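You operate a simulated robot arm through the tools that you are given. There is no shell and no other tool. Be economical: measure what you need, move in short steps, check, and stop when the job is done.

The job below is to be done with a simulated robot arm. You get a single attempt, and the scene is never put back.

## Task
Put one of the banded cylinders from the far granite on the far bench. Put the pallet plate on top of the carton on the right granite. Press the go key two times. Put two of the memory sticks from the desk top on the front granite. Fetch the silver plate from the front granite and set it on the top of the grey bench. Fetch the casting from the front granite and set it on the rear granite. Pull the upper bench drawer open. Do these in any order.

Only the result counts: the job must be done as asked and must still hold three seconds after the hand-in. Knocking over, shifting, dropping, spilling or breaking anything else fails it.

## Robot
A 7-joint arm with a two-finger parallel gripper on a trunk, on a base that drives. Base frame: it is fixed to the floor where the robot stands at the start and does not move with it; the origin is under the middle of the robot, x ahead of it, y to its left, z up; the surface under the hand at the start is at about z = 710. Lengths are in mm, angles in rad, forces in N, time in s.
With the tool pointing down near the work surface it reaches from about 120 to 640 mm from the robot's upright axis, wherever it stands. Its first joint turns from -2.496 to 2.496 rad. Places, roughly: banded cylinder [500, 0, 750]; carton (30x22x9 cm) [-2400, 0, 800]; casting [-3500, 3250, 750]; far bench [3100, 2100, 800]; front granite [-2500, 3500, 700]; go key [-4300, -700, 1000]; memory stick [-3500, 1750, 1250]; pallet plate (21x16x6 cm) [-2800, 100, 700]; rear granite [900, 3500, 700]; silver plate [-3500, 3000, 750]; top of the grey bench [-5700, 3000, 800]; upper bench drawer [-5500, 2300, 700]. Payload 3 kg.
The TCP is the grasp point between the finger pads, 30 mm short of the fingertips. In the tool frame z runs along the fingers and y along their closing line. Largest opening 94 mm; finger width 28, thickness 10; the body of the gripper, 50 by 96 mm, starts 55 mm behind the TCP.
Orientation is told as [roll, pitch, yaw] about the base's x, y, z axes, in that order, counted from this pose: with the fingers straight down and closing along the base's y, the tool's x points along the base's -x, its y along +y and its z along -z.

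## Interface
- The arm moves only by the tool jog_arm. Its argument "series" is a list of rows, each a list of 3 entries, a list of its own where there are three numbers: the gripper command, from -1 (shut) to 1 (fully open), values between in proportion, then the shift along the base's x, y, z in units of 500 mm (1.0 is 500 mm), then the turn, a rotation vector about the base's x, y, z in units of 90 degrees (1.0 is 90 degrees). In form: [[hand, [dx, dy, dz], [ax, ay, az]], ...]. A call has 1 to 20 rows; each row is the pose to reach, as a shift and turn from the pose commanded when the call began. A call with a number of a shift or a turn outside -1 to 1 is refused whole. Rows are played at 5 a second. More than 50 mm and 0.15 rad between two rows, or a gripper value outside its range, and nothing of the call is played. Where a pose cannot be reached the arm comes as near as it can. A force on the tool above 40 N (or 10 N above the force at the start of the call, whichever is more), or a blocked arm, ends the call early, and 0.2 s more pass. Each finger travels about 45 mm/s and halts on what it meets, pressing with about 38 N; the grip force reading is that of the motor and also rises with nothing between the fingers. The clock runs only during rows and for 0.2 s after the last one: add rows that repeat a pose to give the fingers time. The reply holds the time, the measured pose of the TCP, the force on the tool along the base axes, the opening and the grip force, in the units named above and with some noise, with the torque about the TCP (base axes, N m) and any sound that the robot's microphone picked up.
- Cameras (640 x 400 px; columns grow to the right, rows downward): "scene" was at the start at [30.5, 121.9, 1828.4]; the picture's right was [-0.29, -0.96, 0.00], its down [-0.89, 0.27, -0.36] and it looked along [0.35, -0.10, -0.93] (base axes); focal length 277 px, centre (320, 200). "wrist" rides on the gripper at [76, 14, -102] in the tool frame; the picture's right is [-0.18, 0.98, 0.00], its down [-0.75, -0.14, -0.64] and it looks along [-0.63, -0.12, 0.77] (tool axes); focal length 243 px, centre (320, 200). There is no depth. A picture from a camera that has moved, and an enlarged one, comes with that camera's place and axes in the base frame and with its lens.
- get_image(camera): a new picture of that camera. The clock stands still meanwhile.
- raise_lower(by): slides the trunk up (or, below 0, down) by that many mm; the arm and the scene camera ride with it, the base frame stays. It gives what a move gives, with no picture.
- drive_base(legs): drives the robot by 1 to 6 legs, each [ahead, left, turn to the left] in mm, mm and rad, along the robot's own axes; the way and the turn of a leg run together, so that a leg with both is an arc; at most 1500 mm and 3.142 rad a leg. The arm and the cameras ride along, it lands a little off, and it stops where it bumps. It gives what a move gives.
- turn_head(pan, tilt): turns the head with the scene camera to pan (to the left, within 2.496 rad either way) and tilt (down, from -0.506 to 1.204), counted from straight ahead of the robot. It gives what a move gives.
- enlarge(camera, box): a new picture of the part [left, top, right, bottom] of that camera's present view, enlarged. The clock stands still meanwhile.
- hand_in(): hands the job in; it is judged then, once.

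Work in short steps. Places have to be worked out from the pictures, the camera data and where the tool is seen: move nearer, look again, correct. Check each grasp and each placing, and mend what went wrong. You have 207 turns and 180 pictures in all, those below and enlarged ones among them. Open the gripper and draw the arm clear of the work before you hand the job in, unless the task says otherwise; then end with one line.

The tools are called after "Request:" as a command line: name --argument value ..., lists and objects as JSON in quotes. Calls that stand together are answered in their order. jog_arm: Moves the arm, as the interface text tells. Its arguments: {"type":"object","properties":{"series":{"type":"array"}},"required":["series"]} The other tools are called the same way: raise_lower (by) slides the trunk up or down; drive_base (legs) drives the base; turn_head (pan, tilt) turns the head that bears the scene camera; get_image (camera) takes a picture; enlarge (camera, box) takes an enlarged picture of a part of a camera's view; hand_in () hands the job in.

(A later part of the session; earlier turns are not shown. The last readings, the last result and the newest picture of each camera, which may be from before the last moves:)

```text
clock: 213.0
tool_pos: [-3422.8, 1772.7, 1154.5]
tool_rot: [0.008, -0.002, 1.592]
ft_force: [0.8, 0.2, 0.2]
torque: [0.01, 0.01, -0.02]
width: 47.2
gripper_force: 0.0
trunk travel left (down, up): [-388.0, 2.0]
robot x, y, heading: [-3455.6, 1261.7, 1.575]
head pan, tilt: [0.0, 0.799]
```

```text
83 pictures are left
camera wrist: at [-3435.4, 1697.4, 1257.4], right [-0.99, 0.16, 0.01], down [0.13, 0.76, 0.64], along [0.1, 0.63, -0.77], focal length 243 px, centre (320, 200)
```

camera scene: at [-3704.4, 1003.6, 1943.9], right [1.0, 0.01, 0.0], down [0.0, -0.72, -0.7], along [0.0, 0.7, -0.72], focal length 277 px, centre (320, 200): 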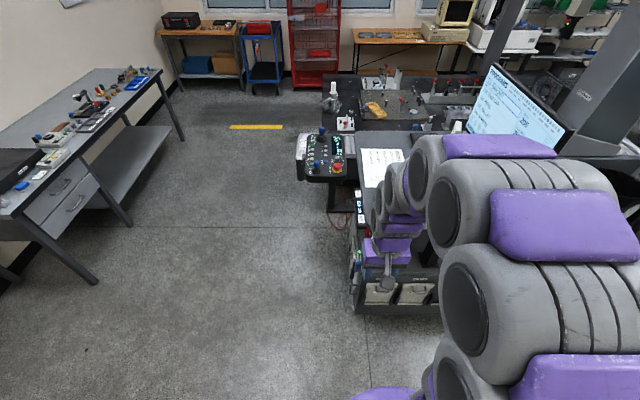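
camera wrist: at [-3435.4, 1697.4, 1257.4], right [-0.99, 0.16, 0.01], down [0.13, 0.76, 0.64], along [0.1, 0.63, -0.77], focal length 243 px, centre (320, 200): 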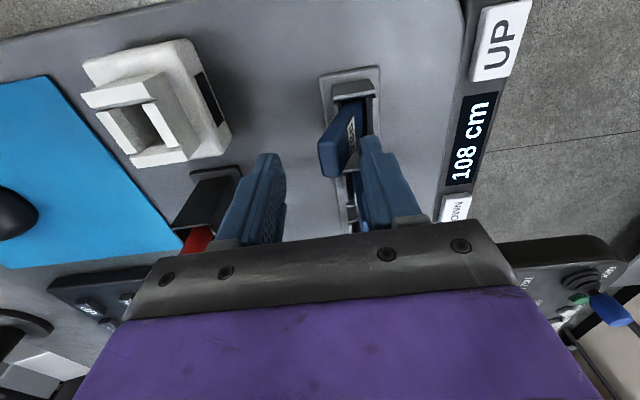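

Stick 1's top is 9 mm toward -x of the finger centre. I correct, lower to z ≈ 1128 and look again.

Request:
jog_arm --series '[[0, [-0.018, 0, 0], [0, 0, 0]], [0, [-0.02, 0, -0.02], [0, 0, 0]], [0, [-0.02, 0, -0.04], [0, 0, 0]], [0, [-0.02, 0, -0.05], [0, 0, 0]], [0, [-0.02, 0, -0.05], [0, 0, 0]]]'

Request:
get_image --camera "wrist"

```text
clock: 213.6
tool_pos: [-3448.9, 1773.9, 1153.0]
tool_rot: [-0.004, -0.01, 1.594]
ft_force: [5.6, -0.9, 15.9]
torque: [-0.26, -0.4, 0.0]
width: 50.3
gripper_force: 2.7
trunk travel left (down, up): [-388.0, 2.0]
robot x, y, heading: [-3459.9, 1258.9, 1.573]
head pan, tilt: [0.0, 0.799]
stopped in row 2: the force on the tool passed its limit at 45 N (the readings are from after the stop); the commanded pose is now the measured one
```

```text
82 pictures are left
camera wrist: at [-3463.0, 1698.1, 1254.1], right [-0.99, 0.16, 0.0], down [0.12, 0.75, 0.65], along [0.11, 0.64, -0.76], focal length 243 px, centre (320, 200)
```

wrist: 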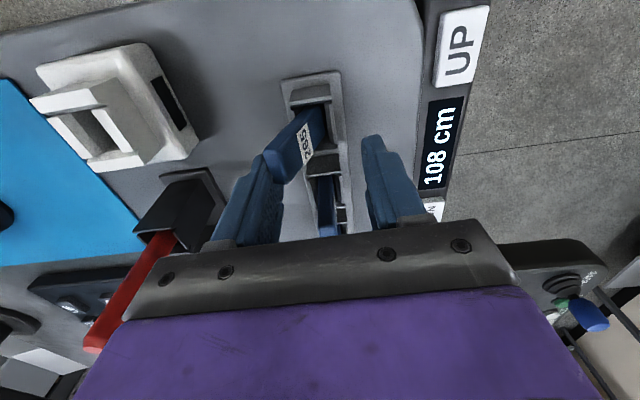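

The robot sways a little after the drive, so a finger touched the stick's top. I lift clear, wait for the sway to die out, and look again.

Request:
jog_arm --series '[[0.3, [0, 0, 0.03], [0, 0, 0]], [0.3, [0, 0, 0.05], [0, 0, 0]], [0.3, [0, 0, 0.05], [0, 0, 0]], [0.3, [0, 0, 0.05], [0, 0, 0]], [0.3, [0, 0, 0.05], [0, 0, 0]], [0.3, [0, 0, 0.05], [0, 0, 0]], [0.3, [0, 0, 0.05], [0, 0, 0]], [0.3, [0, 0, 0.05], [0, 0, 0]], [0.3, [0, 0, 0.05], [0, 0, 0]], [0.3, [0, 0, 0.05], [0, 0, 0]], [0.3, [0, 0, 0.05], [0, 0, 0]], [0.3, [0, 0, 0.05], [0, 0, 0]]]'

Request:
get_image --camera "wrist"

```text
clock: 216.2
tool_pos: [-3450.0, 1773.5, 1176.8]
tool_rot: [-0.003, -0.011, 1.595]
ft_force: [-0.1, -0.5, 0.3]
torque: [-0.02, -0.01, 0.02]
width: 61.2
gripper_force: 0.1
trunk travel left (down, up): [-388.0, 2.0]
robot x, y, heading: [-3458.0, 1267.2, 1.574]
head pan, tilt: [0.0, 0.799]
```

```text
81 pictures are left
camera wrist: at [-3463.5, 1699.0, 1278.6], right [-0.99, 0.16, 0.0], down [0.12, 0.75, 0.65], along [0.11, 0.64, -0.76], focal length 243 px, centre (320, 200)
```

wrist: 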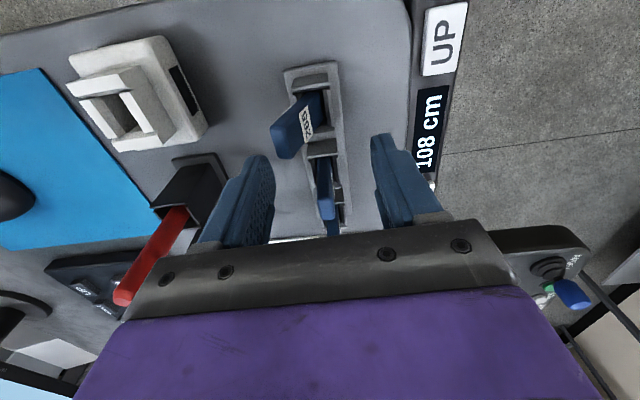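

Stick 1 now leans slightly toward +x in its slot. I recentre 15 mm toward +x with a wider opening and lower around it.

Request:
jog_arm --series '[[0.4, [0.03, 0, 0], [0, 0, 0]], [0.4, [0.03, 0, 0], [0, 0, 0]], [0.4, [0.03, 0, -0.03], [0, 0, 0]], [0.4, [0.03, 0, -0.06], [0, 0, 0]], [0.4, [0.03, 0, -0.09], [0, 0, 0]], [0.4, [0.03, 0, -0.09], [0, 0, 0]]]'

Request:
get_image --camera "wrist"

```text
clock: 217.6
tool_pos: [-3435.2, 1775.6, 1133.3]
tool_rot: [-0.005, -0.011, 1.593]
ft_force: [-0.5, 0.0, 0.3]
torque: [-0.01, 0.0, -0.01]
width: 65.9
gripper_force: 0.0
trunk travel left (down, up): [-388.0, 2.0]
robot x, y, heading: [-3454.5, 1262.0, 1.571]
head pan, tilt: [0.0, 0.799]
```

```text
80 pictures are left
camera wrist: at [-3448.0, 1699.2, 1234.5], right [-0.99, 0.16, 0.0], down [0.12, 0.75, 0.65], along [0.11, 0.64, -0.76], focal length 243 px, centre (320, 200)
```

wrist: 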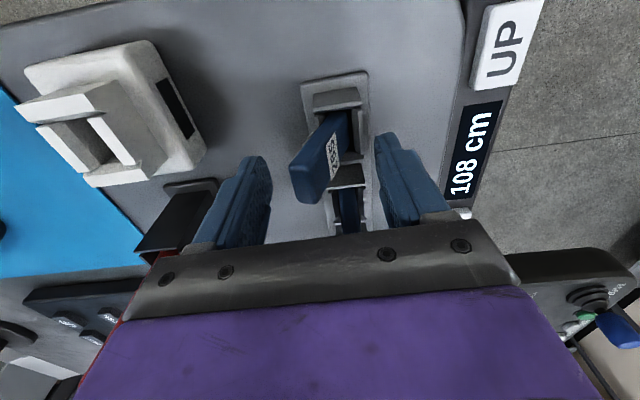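

The stick is between the fingers. I close and lift it straight out.

Request:
jog_arm --series '[[-1, [0, 0, -0.006], [0, 0, 0]], [-1, [0, 0, -0.006], [0, 0, 0]], [-1, [0, 0, -0.006], [0, 0, 0]], [-1, [0, 0, -0.006], [0, 0, 0]], [-1, [0, 0, -0.006], [0, 0, 0]], [-1, [0, 0, -0.006], [0, 0, 0]], [-1, [0, 0, -0.006], [0, 0, 0]], [-1, [0, 0, 0.02], [0, 0, 0]], [-1, [0, 0, 0.05], [0, 0, 0]], [-1, [0, 0, 0.09], [0, 0, 0]], [-1, [0, 0, 0.14], [0, 0, 0]], [-1, [0, 0, 0.2], [0, 0, 0]], [-1, [0, 0, 0.2], [0, 0, 0]]]'

Request:
get_image --camera "wrist"

```text
clock: 218.5
tool_pos: [-3447.1, 1775.5, 1130.4]
tool_rot: [-0.004, -0.012, 1.595]
ft_force: [-67.0, 4.3, 3.1]
torque: [-0.11, 1.77, -0.98]
width: 26.5
gripper_force: 33.5
trunk travel left (down, up): [-388.0, 2.0]
robot x, y, heading: [-3463.0, 1261.3, 1.577]
head pan, tilt: [0.0, 0.799]
stopped in row 4: the force on the tool passed its limit at 44 N (the readings are from after the stop); the commanded pose is now the measured one
```

```text
79 pictures are left
camera wrist: at [-3461.4, 1698.8, 1231.9], right [-0.99, 0.16, 0.0], down [0.12, 0.75, 0.65], along [0.1, 0.64, -0.76], focal length 243 px, centre (320, 200)
```

wrist: 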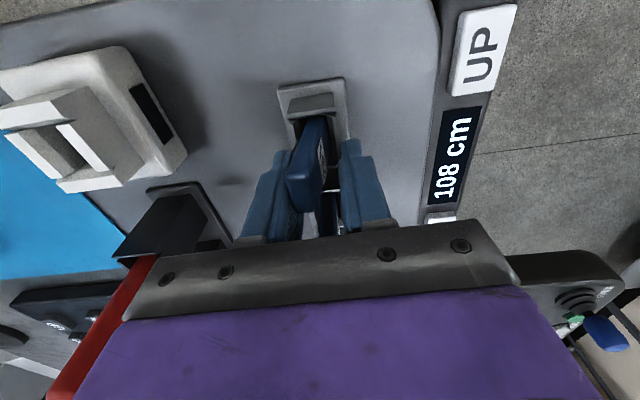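

The tool centred itself on the stick. I finish closing at the present place and lift.

Request:
jog_arm --series '[[-1, [-0.004, 0, 0], [0, 0, 0]], [-1, [-0.004, 0, 0], [0, 0, 0]], [-1, [-0.004, 0, 0], [0, 0, 0]], [-1, [-0.004, 0, 0], [0, 0, 0]], [-1, [-0.004, 0, 0.0], [0, 0, 0]]]'

Request:
get_image --camera "wrist"

```text
clock: 218.9
tool_pos: [-3437.8, 1774.2, 1129.5]
tool_rot: [0.016, -0.015, 1.602]
ft_force: [-90.1, 14.7, -10.6]
torque: [-0.39, 1.93, -1.57]
width: 43.1
gripper_force: 44.7
trunk travel left (down, up): [-388.0, 2.0]
robot x, y, heading: [-3463.2, 1262.5, 1.582]
head pan, tilt: [0.0, 0.799]
stopped in row 2: the force on the tool passed its limit at 82 N (the readings are from after the stop); the commanded pose is now the measured one
```

```text
78 pictures are left
camera wrist: at [-3450.2, 1698.9, 1231.8], right [-0.99, 0.15, 0.02], down [0.13, 0.75, 0.65], along [0.09, 0.64, -0.76], focal length 243 px, centre (320, 200)
```

wrist: 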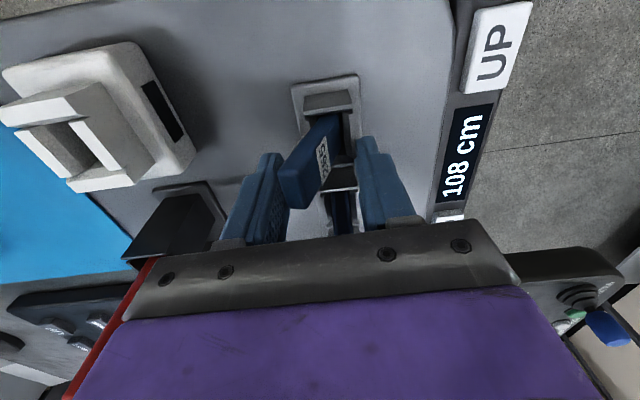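

The wide-open finger seems to press on the black pen cup at +x. I hold the opening at ~43 mm and lift straight up to get clear and reassess.

Request:
jog_arm --series '[[-0.1, [-0.004, 0, 0.03], [0, 0, 0]], [-0.1, [-0.004, 0, 0.08], [0, 0, 0]], [-0.1, [-0.004, 0, 0.14], [0, 0, 0]], [-0.1, [-0.004, 0, 0.14], [0, 0, 0]], [-0.1, [-0.004, 0, 0.14], [0, 0, 0]], [-0.1, [-0.004, 0, 0.14], [0, 0, 0]], [-0.1, [-0.004, 0, 0.14], [0, 0, 0]], [-0.1, [-0.004, 0, 0.14], [0, 0, 0]]]'

Request:
get_image --camera "wrist"

Request:
turn_head --pan 0.0 --tilt 0.9

Request:
get_image --camera "scene"

```text
clock: 220.7
tool_pos: [-3427.0, 1772.4, 1201.6]
tool_rot: [0.02, -0.014, 1.598]
ft_force: [-0.2, 0.4, 0.3]
torque: [0.0, -0.03, -0.01]
width: 42.3
gripper_force: 0.0
trunk travel left (down, up): [-388.0, 2.0]
robot x, y, heading: [-3457.1, 1262.9, 1.582]
head pan, tilt: [0.0, 0.799]
```

```text
77 pictures are left
camera wrist: at [-3438.3, 1696.8, 1302.8], right [-0.99, 0.16, 0.02], down [0.13, 0.75, 0.65], along [0.09, 0.65, -0.76], focal length 243 px, centre (320, 200)
```

wrist: 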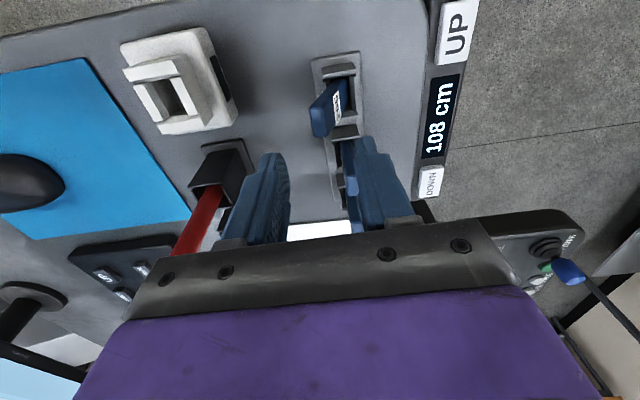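

```text
clock: 221.4
tool_pos: [-3420.3, 1772.6, 1201.1]
tool_rot: [0.026, -0.018, 1.596]
ft_force: [-0.6, -0.2, -0.6]
torque: [0.0, 0.01, 0.03]
width: 42.3
gripper_force: 0.1
trunk travel left (down, up): [-388.0, 2.0]
robot x, y, heading: [-3461.1, 1259.7, 1.577]
head pan, tilt: [0.0, 0.901]
```

```text
76 pictures are left
camera scene: at [-3595.2, 1309.8, 1936.3], right [1.0, 0.01, 0.0], down [0.0, -0.79, -0.62], along [-0.01, 0.62, -0.79], focal length 277 px, centre (320, 200)
```

scene: 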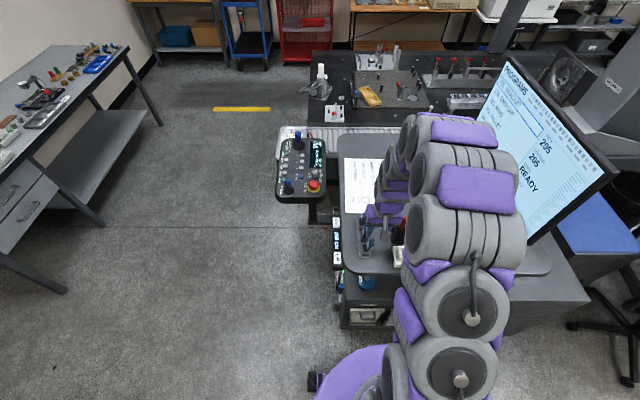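

The arm drifts without any tool force, so an elbow link may be touching the monitor. I enlarge that area.

Request:
enlarge --camera "scene" --box '[320, 50, 640, 290]'

```text
1.67 times, centred on (480, 170) of scene
camera zoom: at [-3595.2, 1309.8, 1936.3], right [1.0, 0.01, 0.0], down [0.0, -0.79, -0.62], along [-0.01, 0.62, -0.79], focal length 462 px, centre (53, 250)
```

zoom: 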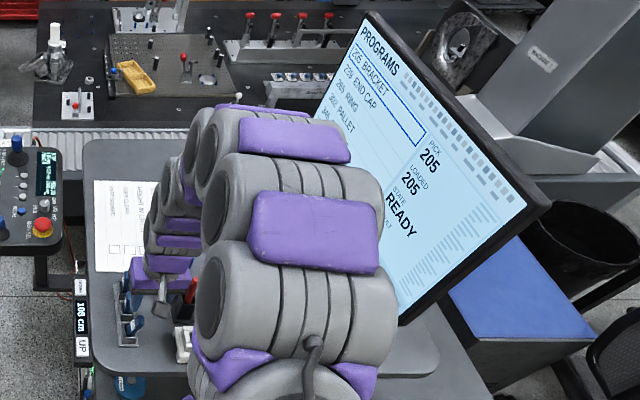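

The monitor is well clear (x ≈ -2970). I hold the pose for a moment to see whether the tool settles.

Request:
jog_arm --series '[[-0.1, [0, 0, 0.04], [0, 0, 0]], [-0.1, [0, 0, 0.1], [0, 0, 0]], [-0.1, [0, 0, 0.1], [0, 0, 0]], [-0.1, [0, 0, 0.1], [0, 0, 0]], [-0.1, [0, 0, 0.1], [0, 0, 0]], [-0.1, [0, 0, 0.1], [0, 0, 0]], [-0.1, [0, 0, 0.1], [0, 0, 0]], [-0.1, [0, 0, 0.1], [0, 0, 0]]]'

Request:
turn_head --pan -0.9 --tilt 1.1

Request:
get_image --camera "scene"

```text
clock: 223.2
tool_pos: [-3422.1, 1771.6, 1250.2]
tool_rot: [0.021, -0.015, 1.598]
ft_force: [-0.3, 0.1, -0.2]
torque: [0.0, 0.04, 0.02]
width: 42.4
gripper_force: 0.0
trunk travel left (down, up): [-388.0, 2.0]
robot x, y, heading: [-3458.0, 1264.2, 1.583]
head pan, tilt: [0.0, 0.901]
```

```text
clock: 224.4
tool_pos: [-3423.8, 1771.6, 1251.8]
tool_rot: [0.022, -0.017, 1.596]
ft_force: [-0.7, -0.1, 0.4]
torque: [0.0, 0.0, -0.01]
width: 42.3
gripper_force: 0.0
trunk travel left (down, up): [-388.0, 2.0]
robot x, y, heading: [-3458.7, 1262.9, 1.578]
head pan, tilt: [-0.901, 1.1]
```

```text
74 pictures are left
camera scene: at [-3550.5, 1273.6, 1922.2], right [0.63, -0.78, 0.0], down [-0.69, -0.56, -0.45], along [0.35, 0.28, -0.89], focal length 277 px, centre (320, 200)
```

scene: 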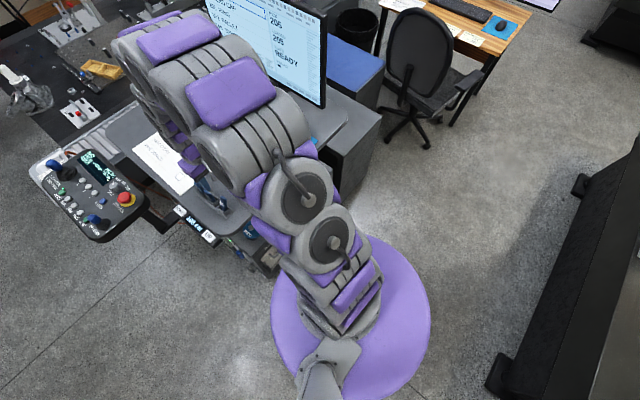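

The tool is in fact steady; the offset came from the pose reset at the stop. I take a close look at the holder, stick and pen cup from here.

Request:
enlarge --camera "wrist" --box '[180, 40, 400, 216]'

```text
2.27 times, centred on (290, 128) of wrist
camera zoom: at [-3433.2, 1695.8, 1352.2], right [-0.99, 0.16, 0.02], down [0.14, 0.75, 0.65], along [0.08, 0.65, -0.76], focal length 551 px, centre (388, 364)
```

zoom: 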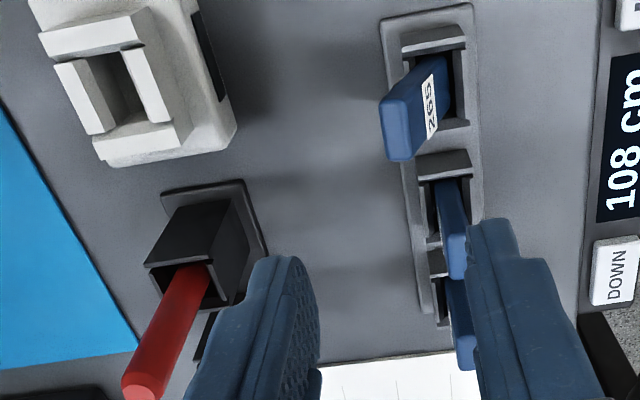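

Stick slots are at x ≈ -3449; stick 1 leans toward +x. I level the tool, centre on x = -3449 with a 52 mm opening, and lower to just above.

Request:
jog_arm --series '[[0.12, [-0.03, 0, -0.04], [-0.01, -0.014, 0]], [0.12, [-0.052, -0.004, -0.1], [-0.01, -0.014, 0]], [0.12, [-0.052, -0.004, -0.17], [-0.01, -0.014, 0]], [0.12, [-0.052, -0.004, -0.19], [-0.01, -0.014, 0]], [0.12, [-0.052, -0.004, -0.19], [-0.01, -0.014, 0]], [0.12, [-0.052, -0.004, -0.19], [-0.01, -0.014, 0]]]'

Request:
get_image --camera "wrist"

```text
clock: 225.8
tool_pos: [-3450.4, 1768.9, 1157.1]
tool_rot: [-0.001, 0.001, 1.596]
ft_force: [-0.3, 0.4, -0.4]
torque: [-0.01, -0.02, 0.01]
width: 52.8
gripper_force: 0.0
trunk travel left (down, up): [-388.0, 2.0]
robot x, y, heading: [-3461.3, 1258.4, 1.581]
head pan, tilt: [-0.901, 1.1]
```

```text
72 pictures are left
camera wrist: at [-3462.7, 1694.5, 1258.8], right [-0.99, 0.16, 0.0], down [0.12, 0.76, 0.64], along [0.1, 0.63, -0.77], focal length 243 px, centre (320, 200)
```

wrist: 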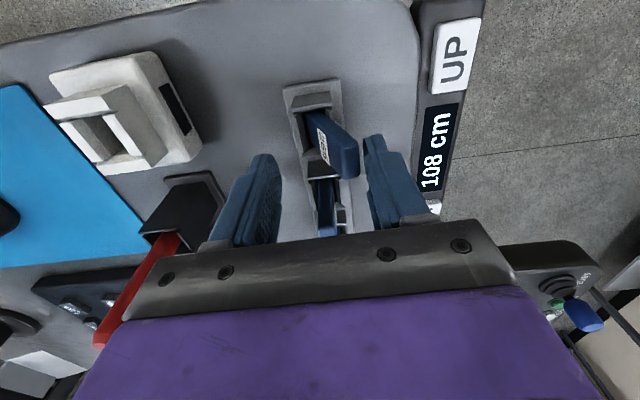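

Stick 1 flopped to lean toward -x; it swings loosely in its slot. I shift 7 mm toward -x, lower around it, then recentre while closing.

Request:
jog_arm --series '[[0.2, [-0.014, 0, 0], [0, 0, 0]], [0.2, [-0.014, 0, 0], [0, 0, 0]], [0.2, [-0.014, 0, -0.02], [0, 0, 0]], [0.2, [-0.014, 0, -0.04], [0, 0, 0]], [0.2, [-0.014, 0, -0.056], [0, 0, 0]], [0.0, [-0.008, 0, -0.056], [0, 0, 0]], [-0.2, [-0.004, 0, -0.056], [0, 0, 0]], [-0.4, [0, 0, -0.056], [0, 0, 0]], [-0.6, [0, 0, -0.056], [0, 0, 0]], [-1, [0, 0, -0.056], [0, 0, 0]], [-1, [0, 0, -0.056], [0, 0, 0]], [-1, [0, 0, -0.056], [0, 0, 0]]]'

Request:
get_image --camera "wrist"

```text
clock: 228.4
tool_pos: [-3447.8, 1770.8, 1127.8]
tool_rot: [0.0, -0.001, 1.596]
ft_force: [-1.1, -0.4, -2.4]
torque: [0.13, 0.03, -0.91]
width: 25.0
gripper_force: 44.9
trunk travel left (down, up): [-388.0, 2.0]
robot x, y, heading: [-3460.1, 1264.6, 1.578]
head pan, tilt: [-0.901, 1.1]
```

```text
71 pictures are left
camera wrist: at [-3461.6, 1696.2, 1230.8], right [-0.99, 0.16, 0.0], down [0.12, 0.76, 0.64], along [0.1, 0.63, -0.77], focal length 243 px, centre (320, 200)
```

wrist: 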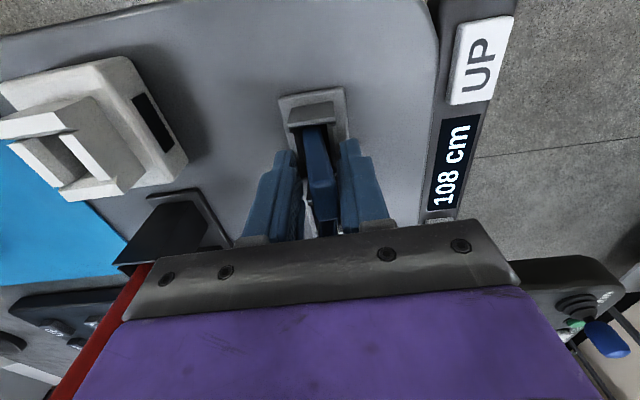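

It is gripped upright (width 25 mm, no side force). I lift it out slowly.

Request:
jog_arm --series '[[-1, [0, 0, 0.02], [0, 0, 0]], [-1, [0, 0, 0.04], [0, 0, 0]], [-1, [0, 0, 0.07], [0, 0, 0]], [-1, [0, 0, 0.1], [0, 0, 0]], [-1, [0, 0, 0.15], [0, 0, 0]], [-1, [0, 0, 0.2], [0, 0, 0]], [-1, [0, 0, 0.28], [0, 0, 0]], [-1, [0, 0, 0.28], [0, 0, 0]]]'

Request:
get_image --camera "wrist"

```text
clock: 228.7
tool_pos: [-3449.6, 1770.8, 1128.7]
tool_rot: [0.001, 0.004, 1.595]
ft_force: [-1.1, 14.2, -41.4]
torque: [0.9, 0.15, -0.97]
width: 25.0
gripper_force: 44.8
trunk travel left (down, up): [-388.0, 2.0]
robot x, y, heading: [-3459.3, 1261.5, 1.575]
head pan, tilt: [-0.901, 1.1]
stopped in row 1: the force on the tool passed its limit at 57 N (the readings are from after the stop); the commanded pose is now the measured one
```

```text
70 pictures are left
camera wrist: at [-3461.7, 1696.7, 1231.7], right [-0.99, 0.16, 0.0], down [0.12, 0.76, 0.64], along [0.1, 0.63, -0.77], focal length 243 px, centre (320, 200)
```

wrist: 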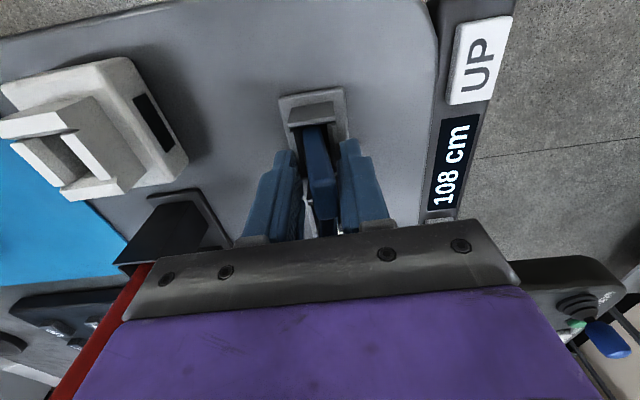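

I have the holder's prongs in the grip too. I open slightly, rise 14 mm so only the stick is between the tips, and close again.

Request:
jog_arm --series '[[-0.3, [0.003, 0, -0.002], [0, 0, 0]], [-0.3, [0.003, 0, -0.002], [0, 0, 0]], [-0.3, [0.003, 0, 0.012], [0, 0, 0]], [-0.3, [0.003, 0, 0.026], [0, 0, 0]], [-0.3, [0.003, 0, 0.026], [0, 0, 0]], [-1, [0.003, 0, 0.026], [0, 0, 0]], [-1, [0.003, 0, 0.026], [0, 0, 0]], [-1, [0.003, 0, 0.026], [0, 0, 0]], [-1, [0.003, 0, 0.026], [0, 0, 0]]]'

Request:
get_image --camera "wrist"

```text
clock: 230.7
tool_pos: [-3446.7, 1764.8, 1144.4]
tool_rot: [0.0, 0.004, 1.596]
ft_force: [-0.5, -1.8, 0.9]
torque: [-0.03, 0.01, 0.02]
width: 11.9
gripper_force: 38.0
trunk travel left (down, up): [-388.0, 2.0]
robot x, y, heading: [-3455.7, 1262.1, 1.578]
head pan, tilt: [-0.901, 1.1]
```

```text
69 pictures are left
camera wrist: at [-3459.8, 1691.2, 1247.5], right [-0.99, 0.16, 0.0], down [0.12, 0.76, 0.64], along [0.1, 0.63, -0.77], focal length 243 px, centre (320, 200)
```

wrist: 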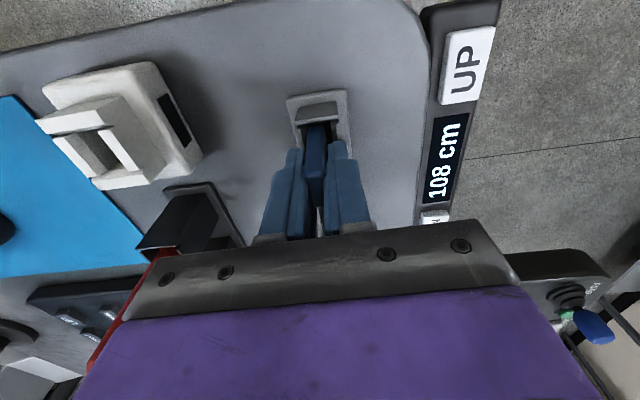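

Width 11.9 mm: just the stick now. I lift it out.

Request:
jog_arm --series '[[-1, [0, 0, 0.02], [0, 0, 0]], [-1, [0, 0, 0.04], [0, 0, 0]], [-1, [0, 0, 0.07], [0, 0, 0]], [-1, [0, 0, 0.1], [0, 0, 0]], [-1, [0, 0, 0.15], [0, 0, 0]], [-1, [0, 0, 0.2], [0, 0, 0]], [-1, [0, 0, 0.28], [0, 0, 0]], [-1, [0, 0, 0.28], [0, 0, 0]]]'

Request:
get_image --camera "wrist"

```text
clock: 232.5
tool_pos: [-3448.5, 1768.1, 1282.7]
tool_rot: [-0.001, 0.004, 1.598]
ft_force: [0.6, -0.3, 0.4]
torque: [-0.05, -0.02, 0.01]
width: 11.8
gripper_force: 37.4
trunk travel left (down, up): [-388.0, 2.0]
robot x, y, heading: [-3463.4, 1260.0, 1.58]
head pan, tilt: [-0.901, 1.1]
```

```text
68 pictures are left
camera wrist: at [-3460.6, 1693.8, 1386.0], right [-0.99, 0.16, 0.0], down [0.12, 0.76, 0.64], along [0.1, 0.63, -0.77], focal length 243 px, centre (320, 200)
```

wrist: 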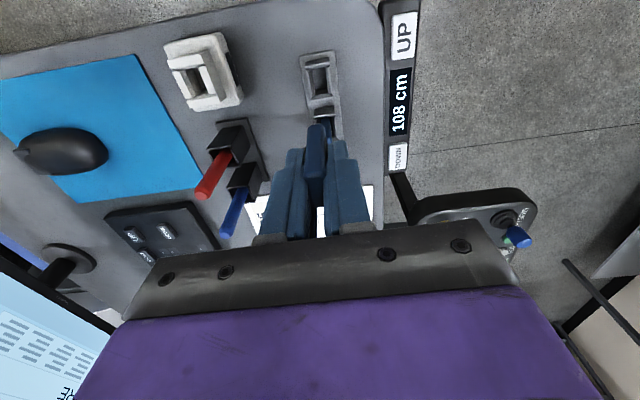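

Stick 1 is in hand. I drive out around the desk to the left end of the front granite and face it.

Request:
drive_base --legs '[[-320, 0, 0], [0, 850, 0], [1450, 0, 0], [770, 0, 0], [0, 0, -1.58]]'

Request:
turn_head --pan 0.0 --tilt 0.75

Request:
get_image --camera "scene"

```text
clock: 253.1
tool_pos: [-3821.9, 3119.9, 1284.0]
tool_rot: [-0.001, 0.004, 0.021]
ft_force: [0.0, -0.1, 0.2]
torque: [-0.02, 0.0, 0.03]
width: 11.7
gripper_force: 37.9
trunk travel left (down, up): [-388.0, 2.0]
robot x, y, heading: [-4326.8, 3130.9, 0.003]
head pan, tilt: [-0.901, 1.1]
```

```text
clock: 254.3
tool_pos: [-3823.3, 3119.9, 1285.2]
tool_rot: [0.001, 0.002, 0.022]
ft_force: [-0.4, 0.0, -0.2]
torque: [0.01, 0.02, 0.0]
width: 11.7
gripper_force: 37.4
trunk travel left (down, up): [-388.0, 2.0]
robot x, y, heading: [-4324.3, 3131.4, 0.007]
head pan, tilt: [0.0, 0.75]
```

```text
67 pictures are left
camera scene: at [-4269.4, 3274.0, 1947.7], right [0.0, -1.0, 0.0], down [-0.68, 0.0, -0.73], along [0.73, 0.0, -0.68], focal length 277 px, centre (320, 200)
```

scene: 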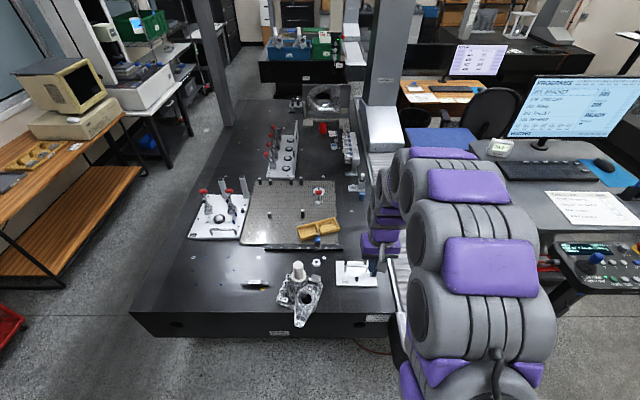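

Granite's near end is visible with a casting and a small plate. I enlarge them.

Request:
enlarge --camera "scene" --box '[180, 170, 400, 335]'

```text
2.42 times, centred on (290, 252) of scene
camera zoom: at [-4269.4, 3274.0, 1947.7], right [0.0, -1.0, 0.0], down [-0.68, 0.0, -0.73], along [0.73, 0.0, -0.68], focal length 671 px, centre (393, 73)
```

zoom: 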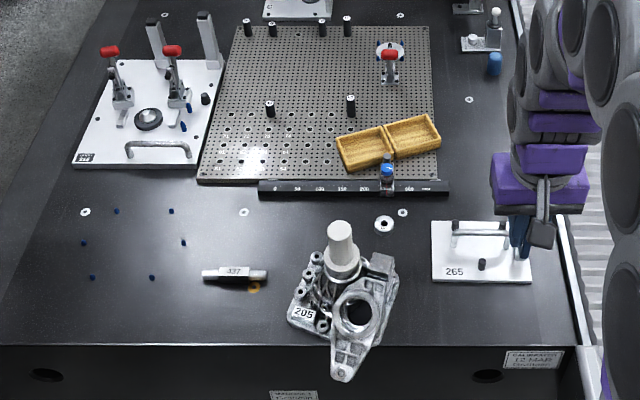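

The casting is tagged 205 and the silver plate (265) has a bar handle. I'll put the stick on the free granite left of the casting, about (-3625, 3660). I drive there and lower the trunk.

Request:
drive_base --legs '[[170, 500, 0]]'

Request:
raise_lower --by -88

Request:
jog_arm --series '[[-1, [0, 0.01, -0.08], [0, 0, 0]], [-1, [0, 0.02, -0.16], [0, 0, 0]], [-1, [0, 0.03, -0.25], [0, 0, 0]], [-1, [0, 0.03, -0.34], [0, 0, 0]], [-1, [0, 0.03, -0.43], [0, 0, 0]], [-1, [0, 0.03, -0.52], [0, 0, 0]], [-1, [0, 0.03, -0.6], [0, 0, 0]], [-1, [0, 0.03, -0.6], [0, 0, 0]]]'

Request:
get_image --camera "wrist"

```text
clock: 257.4
tool_pos: [-3650.2, 3595.1, 1284.1]
tool_rot: [0.01, 0.001, 0.01]
ft_force: [-0.6, 1.1, -0.9]
torque: [-0.04, -0.03, 0.0]
width: 11.5
gripper_force: 38.5
trunk travel left (down, up): [-388.0, 2.0]
robot x, y, heading: [-4155.6, 3631.6, -0.002]
head pan, tilt: [0.0, 0.75]
```

```text
clock: 258.6
tool_pos: [-3652.1, 3616.3, 1196.9]
tool_rot: [-0.005, 0.003, 0.013]
ft_force: [-0.6, -1.0, 0.0]
torque: [0.0, 0.01, 0.02]
width: 11.6
gripper_force: 37.9
trunk travel left (down, up): [-300.0, 90.0]
robot x, y, heading: [-4149.5, 3631.7, -0.006]
head pan, tilt: [0.0, 0.75]
```

```text
clock: 260.4
tool_pos: [-3652.1, 3625.2, 898.1]
tool_rot: [-0.002, 0.0, 0.01]
ft_force: [-0.8, -1.0, -0.9]
torque: [0.01, 0.0, -0.03]
width: 11.7
gripper_force: 38.3
trunk travel left (down, up): [-300.0, 90.0]
robot x, y, heading: [-4151.4, 3631.6, -0.005]
head pan, tilt: [0.0, 0.75]
```

```text
65 pictures are left
camera wrist: at [-3729.1, 3641.4, 1001.2], right [0.17, 0.98, 0.0], down [0.76, -0.13, 0.64], along [0.63, -0.11, -0.77], focal length 243 px, centre (320, 200)
```

wrist: 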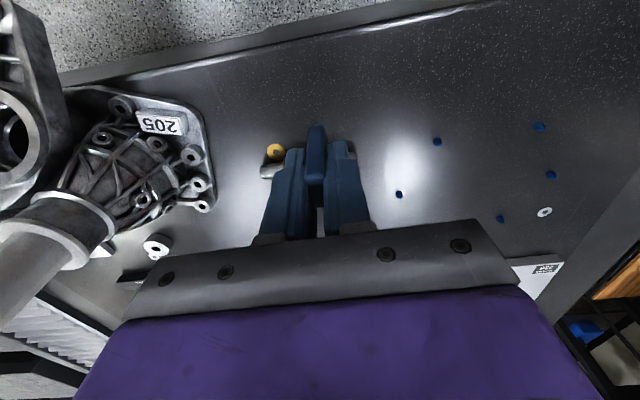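

The spot beneath is clear. I lower until the stick's lower end touches.

Request:
jog_arm --series '[[-1, [0, 0.02, -0.08], [0, 0, 0]], [-1, [0, 0.02, -0.16], [0, 0, 0]], [-1, [0, 0.02, -0.2], [0, 0, 0]], [-1, [0, 0.02, -0.22], [0, 0, 0]], [-1, [0, 0.02, -0.23], [0, 0, 0]], [-1, [0, 0.02, -0.24], [0, 0, 0]], [-1, [0, 0.02, -0.25], [0, 0, 0]], [-1, [0, 0.02, -0.26], [0, 0, 0]], [-1, [0, 0.02, -0.27], [0, 0, 0]], [-1, [0, 0.02, -0.28], [0, 0, 0]], [-1, [0, 0.02, -0.29], [0, 0, 0]]]'

Request:
get_image --camera "wrist"

```text
clock: 262.4
tool_pos: [-3653.6, 3633.6, 768.2]
tool_rot: [0.0, -0.001, 0.011]
ft_force: [-8.3, -0.1, 31.1]
torque: [-0.01, 0.64, 0.02]
width: 12.0
gripper_force: 37.7
trunk travel left (down, up): [-300.0, 90.0]
robot x, y, heading: [-4154.7, 3627.5, -0.011]
head pan, tilt: [0.0, 0.75]
stopped in row 9: the force on the tool passed its limit at 41 N (the readings are from after the stop); the commanded pose is now the measured one
```

```text
64 pictures are left
camera wrist: at [-3730.1, 3649.8, 870.3], right [0.17, 0.98, 0.0], down [0.75, -0.13, 0.64], along [0.63, -0.11, -0.77], focal length 243 px, centre (320, 200)
```

wrist: 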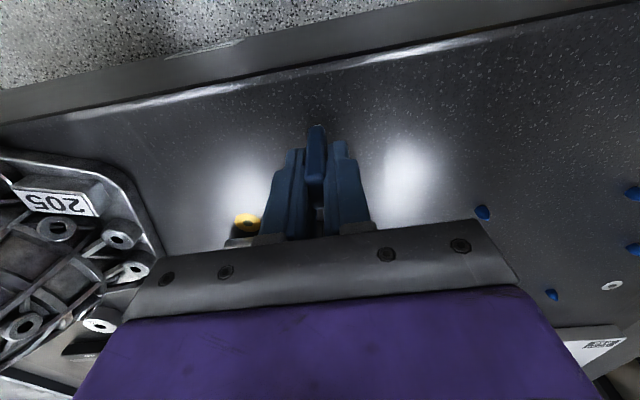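

Contact. I ease off, open and rise.

Request:
jog_arm --series '[[-1, [0, 0, 0.004], [0, 0, 0]], [-0.5, [0, 0, 0.004], [0, 0, 0]], [-0.2, [0, 0, 0.004], [0, 0, 0]], [0, [0, 0, 0.004], [0, 0, 0]], [0, [0, 0, 0.004], [0, 0, 0]], [0, [0, 0, 0.06], [0, 0, 0]], [0, [0, 0, 0.14], [0, 0, 0]], [0, [0, 0, 0.22], [0, 0, 0]], [0, [0, 0, 0.3], [0, 0, 0]]]'

Request:
get_image --camera "wrist"

```text
clock: 264.4
tool_pos: [-3650.5, 3634.6, 915.6]
tool_rot: [0.0, -0.004, 0.01]
ft_force: [-0.3, 0.1, 0.1]
torque: [-0.02, 0.0, 0.0]
width: 46.9
gripper_force: 0.0
trunk travel left (down, up): [-300.0, 90.0]
robot x, y, heading: [-4151.3, 3629.6, -0.007]
head pan, tilt: [0.0, 0.75]
```

```text
63 pictures are left
camera wrist: at [-3728.5, 3650.6, 1017.3], right [0.17, 0.98, 0.0], down [0.75, -0.13, 0.64], along [0.63, -0.11, -0.76], focal length 243 px, centre (320, 200)
```

wrist: 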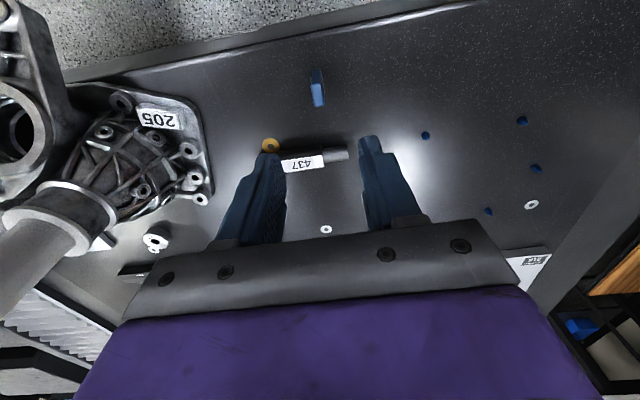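

Stick 1 stands on the granite. Next is the silver plate: centre ≈ (-3497, 3090), bar handle along y near x ≈ -3485. I raise the hand well above the casting, turn it 90°, and drive over to the plate.

Request:
jog_arm --series '[[0, [0, 0, 0.08], [0, 0, 0.08]], [0, [0, 0, 0.16], [0, 0, 0.16]], [0, [0, 0, 0.24], [0, 0, 0.24]], [0, [0, 0, 0.32], [0, 0, 0.32]], [0, [0, 0, 0.4], [0, 0, 0.4]], [0, [0, 0, 0.47], [0, 0, 0.48]], [0, [0, 0, 0.47], [0, 0, 0.57]], [0, [0, 0, 0.47], [0, 0, 0.66]], [0, [0, 0, 0.47], [0, 0, 0.75]], [0, [0, 0, 0.47], [0, 0, 0.84]], [0, [0, 0, 0.47], [0, 0, 0.92]], [0, [0, 0, 0.47], [0, 0, 1.0]], [0, [0, 0, 0.47], [0, 0, 1.0]]]'

Request:
drive_base --legs '[[0, -540, 0], [75, 0, 0]]'

Request:
get_image --camera "wrist"

```text
clock: 267.1
tool_pos: [-3652.0, 3634.2, 1151.4]
tool_rot: [0.003, -0.001, 1.582]
ft_force: [-0.2, -0.2, 0.0]
torque: [0.0, 0.06, 0.05]
width: 46.9
gripper_force: 0.0
trunk travel left (down, up): [-300.0, 90.0]
robot x, y, heading: [-4154.8, 3628.8, -0.009]
head pan, tilt: [0.0, 0.75]
```

```text
clock: 270.9
tool_pos: [-3580.0, 3100.6, 1149.3]
tool_rot: [0.003, 0.003, 1.581]
ft_force: [0.6, -0.6, -1.1]
torque: [-0.02, 0.03, 0.03]
width: 47.0
gripper_force: 0.0
trunk travel left (down, up): [-300.0, 90.0]
robot x, y, heading: [-4085.7, 3092.2, -0.008]
head pan, tilt: [0.0, 0.75]
```

```text
62 pictures are left
camera wrist: at [-3593.1, 3026.4, 1252.9], right [-0.98, 0.17, 0.0], down [0.14, 0.76, 0.64], along [0.11, 0.63, -0.77], focal length 243 px, centre (320, 200)
```

wrist: 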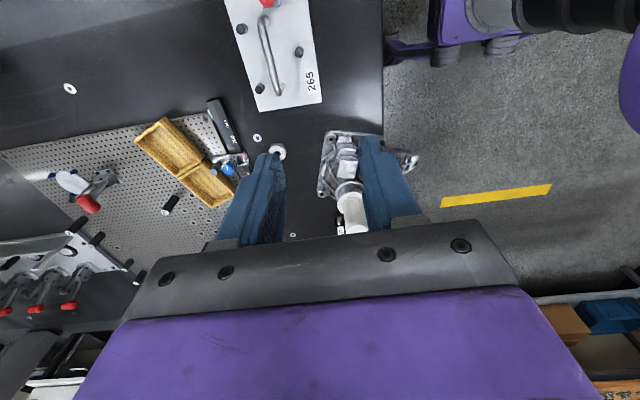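

The bar runs from about (-3498, 3037) to (-3496, 3148). I move above its middle and down to z ≈ 880 for a check.

Request:
jog_arm --series '[[0, [0.06, -0.01, -0.05], [0, 0, 0]], [0, [0.12, -0.016, -0.11], [0, 0, 0]], [0, [0.166, -0.016, -0.18], [0, 0, 0]], [0, [0.166, -0.016, -0.26], [0, 0, 0]], [0, [0.166, -0.016, -0.34], [0, 0, 0]], [0, [0.166, -0.016, -0.42], [0, 0, 0]], [0, [0.166, -0.016, -0.5], [0, 0, 0]], [0, [0.166, -0.016, -0.54], [0, 0, 0]], [0, [0.166, -0.016, -0.54], [0, 0, 0]]]'

Request:
get_image --camera "wrist"

```text
clock: 272.9
tool_pos: [-3498.6, 3092.5, 881.8]
tool_rot: [0.002, 0.002, 1.581]
ft_force: [-0.4, -0.5, 0.4]
torque: [-0.02, -0.01, 0.02]
width: 47.0
gripper_force: 0.1
trunk travel left (down, up): [-300.0, 90.0]
robot x, y, heading: [-4078.1, 3092.3, -0.009]
head pan, tilt: [0.0, 0.75]
```

```text
61 pictures are left
camera wrist: at [-3513.6, 3018.4, 984.3], right [-0.98, 0.17, 0.0], down [0.13, 0.76, 0.64], along [0.11, 0.63, -0.77], focal length 243 px, centre (320, 200)
```

wrist: 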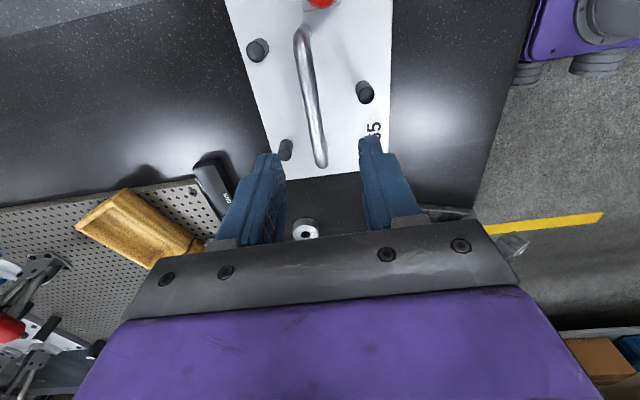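

Bar centre x ≈ -3493, mid y ≈ 3093; pins are clear of the fingers. I descend, close on the bar and lift 40 mm.

Request:
jog_arm --series '[[0, [0.01, 0.002, -0.08], [0, 0, 0]], [0, [0.01, 0.002, -0.15], [0, 0, 0]], [0, [0.01, 0.002, -0.21], [0, 0, 0]], [0, [0.01, 0.002, -0.246], [0, 0, 0]], [0, [0.01, 0.002, -0.246], [0, 0, 0]], [-1, [0.01, 0.002, -0.246], [0, 0, 0]], [-1, [0.01, 0.002, -0.246], [0, 0, 0]], [-1, [0.01, 0.002, -0.246], [0, 0, 0]], [-1, [0.01, 0.002, -0.246], [0, 0, 0]], [-1, [0.01, 0.002, -0.246], [0, 0, 0]], [-1, [0.01, 0.002, -0.246], [0, 0, 0]], [-1, [0.01, 0.002, -0.22], [0, 0, 0]], [-1, [0.01, 0.002, -0.18], [0, 0, 0]], [-1, [0.01, 0.002, -0.14], [0, 0, 0]], [-1, [0.01, 0.002, -0.14], [0, 0, 0]]]'

Request:
get_image --camera "wrist"

```text
clock: 276.1
tool_pos: [-3493.9, 3092.7, 810.3]
tool_rot: [0.002, 0.001, 1.582]
ft_force: [0.5, 0.0, -9.6]
torque: [0.05, -0.09, -0.02]
width: 17.8
gripper_force: 37.7
trunk travel left (down, up): [-300.0, 90.0]
robot x, y, heading: [-4083.5, 3094.8, -0.006]
head pan, tilt: [0.0, 0.75]
```

```text
60 pictures are left
camera wrist: at [-3508.7, 3017.9, 913.1], right [-0.98, 0.17, 0.0], down [0.13, 0.75, 0.64], along [0.11, 0.63, -0.77], focal length 243 px, centre (320, 200)
```

wrist: 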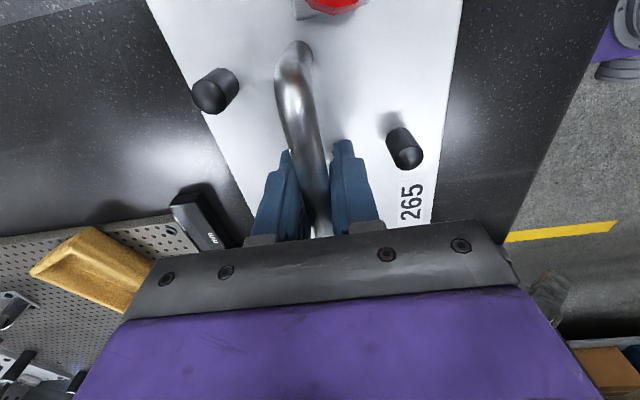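

The plate hangs level at 9.6 N. I raise it, back off and turn to face the grey bench.

Request:
jog_arm --series '[[-1, [0, 0, 0.04], [0, 0, 0]], [-1, [0, 0, 0.1], [0, 0, 0]], [-1, [0, 0, 0.16], [0, 0, 0]], [-1, [-0.04, 0, 0.22], [0, 0, 0]], [-1, [-0.08, 0, 0.28], [0, 0, 0]], [-1, [-0.12, 0, 0.32], [0, 0, 0]], [-1, [-0.12, 0, 0.32], [0, 0, 0]]]'

Request:
drive_base --legs '[[-300, 0, 0], [0, 0, 1.57], [0, 0, 1.57]]'

Request:
turn_head --pan 0.15 --tilt 0.6

Request:
get_image --camera "scene"

```text
clock: 277.7
tool_pos: [-3554.5, 3092.1, 972.5]
tool_rot: [0.004, 0.0, 1.583]
ft_force: [0.8, 0.3, -9.9]
torque: [0.05, -0.08, 0.04]
width: 18.4
gripper_force: 37.7
trunk travel left (down, up): [-300.0, 90.0]
robot x, y, heading: [-4081.8, 3089.4, -0.011]
head pan, tilt: [0.0, 0.75]
```

```text
clock: 287.4
tool_pos: [-4915.0, 3084.5, 973.0]
tool_rot: [0.002, 0.001, -1.542]
ft_force: [0.1, 0.0, -9.0]
torque: [-0.11, 0.04, 0.02]
width: 18.2
gripper_force: 38.4
trunk travel left (down, up): [-300.0, 90.0]
robot x, y, heading: [-4385.6, 3092.8, -3.134]
head pan, tilt: [0.0, 0.75]
```

```text
clock: 288.1
tool_pos: [-4911.4, 3083.9, 974.1]
tool_rot: [0.0, 0.002, -1.543]
ft_force: [0.2, 0.1, -9.9]
torque: [-0.06, 0.06, 0.08]
width: 18.2
gripper_force: 37.9
trunk travel left (down, up): [-300.0, 90.0]
robot x, y, heading: [-4387.1, 3093.0, -3.134]
head pan, tilt: [0.15, 0.6]
```

```text
59 pictures are left
camera scene: at [-4447.8, 2938.7, 1872.4], right [-0.16, 0.99, 0.0], down [0.56, 0.09, -0.82], along [-0.81, -0.13, -0.57], focal length 277 px, centre (320, 200)
```

scene: 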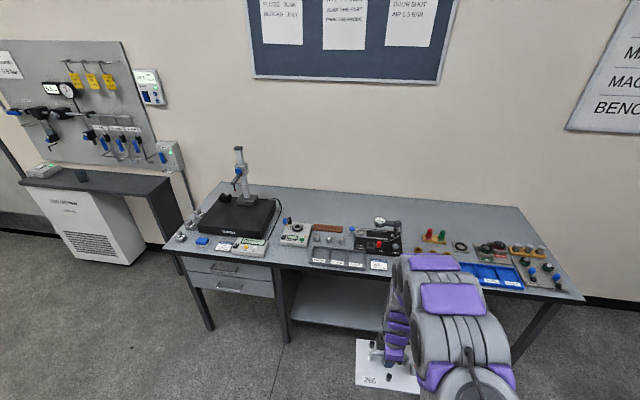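

The bench's front half is crowded, but behind the items around (-5765, 2930) there is free space. I raise the plate, drive up to the bench and look down from the head.

Request:
jog_arm --series '[[-1, [0, 0, 0.05], [0, 0, 0]], [-1, [0, 0, 0.1], [0, 0, 0]], [-1, [0, 0, 0.15], [0, 0, 0]], [-1, [0, 0, 0.16], [0, 0, 0]]]'

Request:
drive_base --legs '[[650, 150, 0], [125, 0, 0]]'

Request:
turn_head --pan 0.1 --tilt 0.9

Request:
get_image --camera "scene"

Request:
get_image --camera "wrist"

```text
clock: 289.1
tool_pos: [-4911.6, 3085.3, 1053.8]
tool_rot: [0.0, -0.001, -1.543]
ft_force: [0.2, 0.6, -9.7]
torque: [-0.08, 0.07, 0.0]
width: 17.9
gripper_force: 37.8
trunk travel left (down, up): [-300.0, 90.0]
robot x, y, heading: [-4385.6, 3094.2, -3.132]
head pan, tilt: [0.15, 0.6]
```

```text
clock: 293.7
tool_pos: [-5695.9, 2931.3, 1052.6]
tool_rot: [0.0, 0.001, -1.544]
ft_force: [-1.0, 0.5, -9.7]
torque: [-0.06, 0.04, 0.0]
width: 18.0
gripper_force: 37.6
trunk travel left (down, up): [-300.0, 90.0]
robot x, y, heading: [-5168.6, 2940.7, -3.136]
head pan, tilt: [0.15, 0.6]
```

```text
clock: 294.5
tool_pos: [-5693.0, 2930.7, 1055.1]
tool_rot: [-0.003, 0.0, -1.544]
ft_force: [0.4, -0.5, -9.7]
torque: [-0.06, 0.01, 0.0]
width: 18.1
gripper_force: 37.9
trunk travel left (down, up): [-300.0, 90.0]
robot x, y, heading: [-5171.5, 2938.1, -3.131]
head pan, tilt: [0.099, 0.901]
```

```text
58 pictures are left
camera scene: at [-5219.1, 2790.9, 1847.8], right [-0.11, 0.99, 0.0], down [0.78, 0.08, -0.62], along [-0.62, -0.07, -0.79], focal length 277 px, centre (320, 200)
```

scene: 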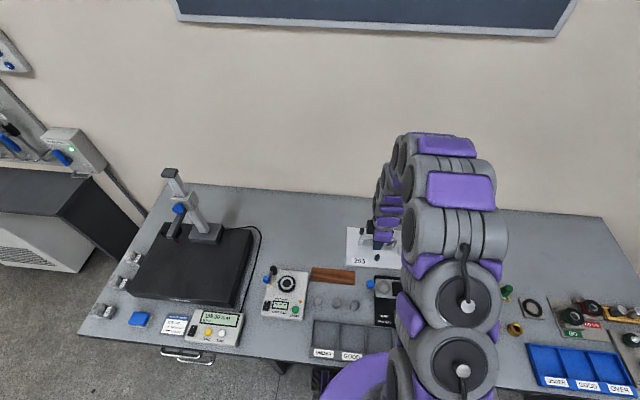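

```text
57 pictures are left
camera wrist: at [-5681.3, 3010.0, 1157.4], right [0.99, -0.16, 0.0], down [-0.12, -0.76, 0.64], along [-0.1, -0.63, -0.77], focal length 243 px, centre (320, 200)
```

wrist: 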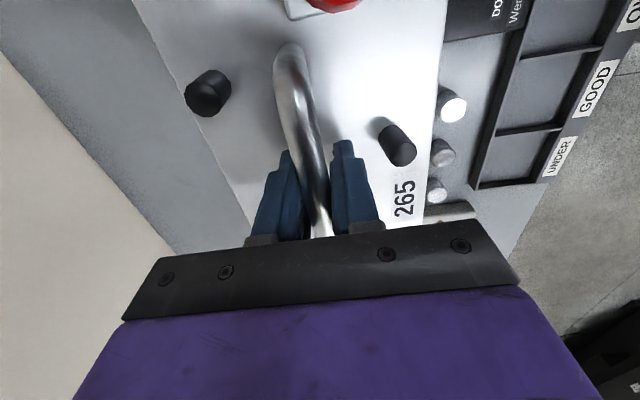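

The area behind the brown strip is free. I move 92 mm further back (centre ≈ (-5785, 2931)) and lower until contact.

Request:
jog_arm --series '[[-1, [-0.04, 0, 0], [0, 0, 0]], [-1, [-0.1, 0, 0], [0, 0, 0]], [-1, [-0.16, 0, 0], [0, 0, 0]], [-1, [-0.184, 0, -0.03], [0, 0, 0]], [-1, [-0.184, 0, -0.1], [0, 0, 0]], [-1, [-0.184, 0, -0.18], [0, 0, 0]], [-1, [-0.184, 0, -0.26], [0, 0, 0]], [-1, [-0.184, 0, -0.32], [0, 0, 0]], [-1, [-0.184, 0, -0.36], [0, 0, 0]], [-1, [-0.184, 0, -0.37], [0, 0, 0]], [-1, [-0.184, 0, -0.38], [0, 0, 0]], [-1, [-0.184, 0, -0.39], [0, 0, 0]], [-1, [-0.184, 0, -0.4], [0, 0, 0]], [-1, [-0.184, 0, -0.41], [0, 0, 0]], [-1, [-0.184, 0, -0.42], [0, 0, 0]], [-1, [-0.184, 0, -0.43], [0, 0, 0]]]'

Request:
get_image --camera "wrist"

```text
clock: 296.6
tool_pos: [-5788.9, 2931.7, 883.2]
tool_rot: [-0.02, 0.003, -1.545]
ft_force: [8.2, -1.1, 35.0]
torque: [0.21, -1.61, 0.0]
width: 18.3
gripper_force: 37.9
trunk travel left (down, up): [-300.0, 90.0]
robot x, y, heading: [-5171.9, 2941.9, -3.131]
head pan, tilt: [0.099, 0.901]
stopped in row 10: the force on the tool passed its limit at 70 N (the readings are from after the stop); the commanded pose is now the measured one
```

```text
56 pictures are left
camera wrist: at [-5775.6, 3010.3, 984.5], right [0.99, -0.16, -0.02], down [-0.11, -0.76, 0.64], along [-0.12, -0.63, -0.76], focal length 243 px, centre (320, 200)
```

wrist: 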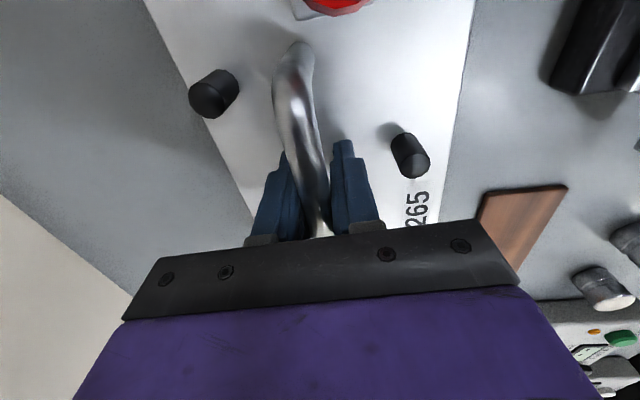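

Contact: flat on the bench and clear of the other items. I ease, open and rise.

Request:
jog_arm --series '[[-1, [0, 0, 0.008], [0, 0, 0]], [-0.2, [0, 0, 0.006], [0, 0, 0]], [0.1, [0, 0, 0.006], [0, 0, 0]], [0.1, [0, 0, 0.006], [0, 0, 0]], [0.1, [0, 0, 0.006], [0, 0, 0]], [0.1, [0, 0, 0.06], [0, 0, 0]], [0.1, [0, 0, 0.14], [0, 0, 0]], [0.1, [0, 0, 0.22], [0, 0, 0]], [0.1, [0.06, 0, 0.28], [0, 0, 0]], [0.1, [0.12, 0, 0.34], [0, 0, 0]]]'

Request:
get_image --camera "wrist"

```text
clock: 298.8
tool_pos: [-5730.3, 2933.0, 1051.9]
tool_rot: [-0.017, 0.002, -1.545]
ft_force: [-1.3, 0.5, 0.7]
torque: [-0.02, 0.0, 0.02]
width: 51.8
gripper_force: 0.1
trunk travel left (down, up): [-300.0, 90.0]
robot x, y, heading: [-5169.8, 2941.1, -3.136]
head pan, tilt: [0.099, 0.901]
```

```text
55 pictures are left
camera wrist: at [-5715.8, 3011.3, 1154.8], right [0.99, -0.16, -0.02], down [-0.11, -0.76, 0.64], along [-0.11, -0.63, -0.77], focal length 243 px, centre (320, 200)
```

wrist: 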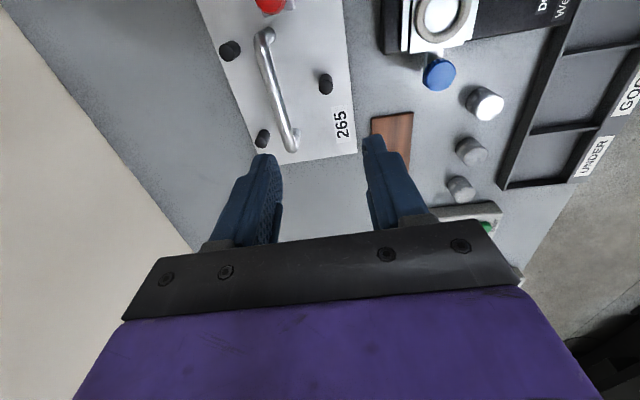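

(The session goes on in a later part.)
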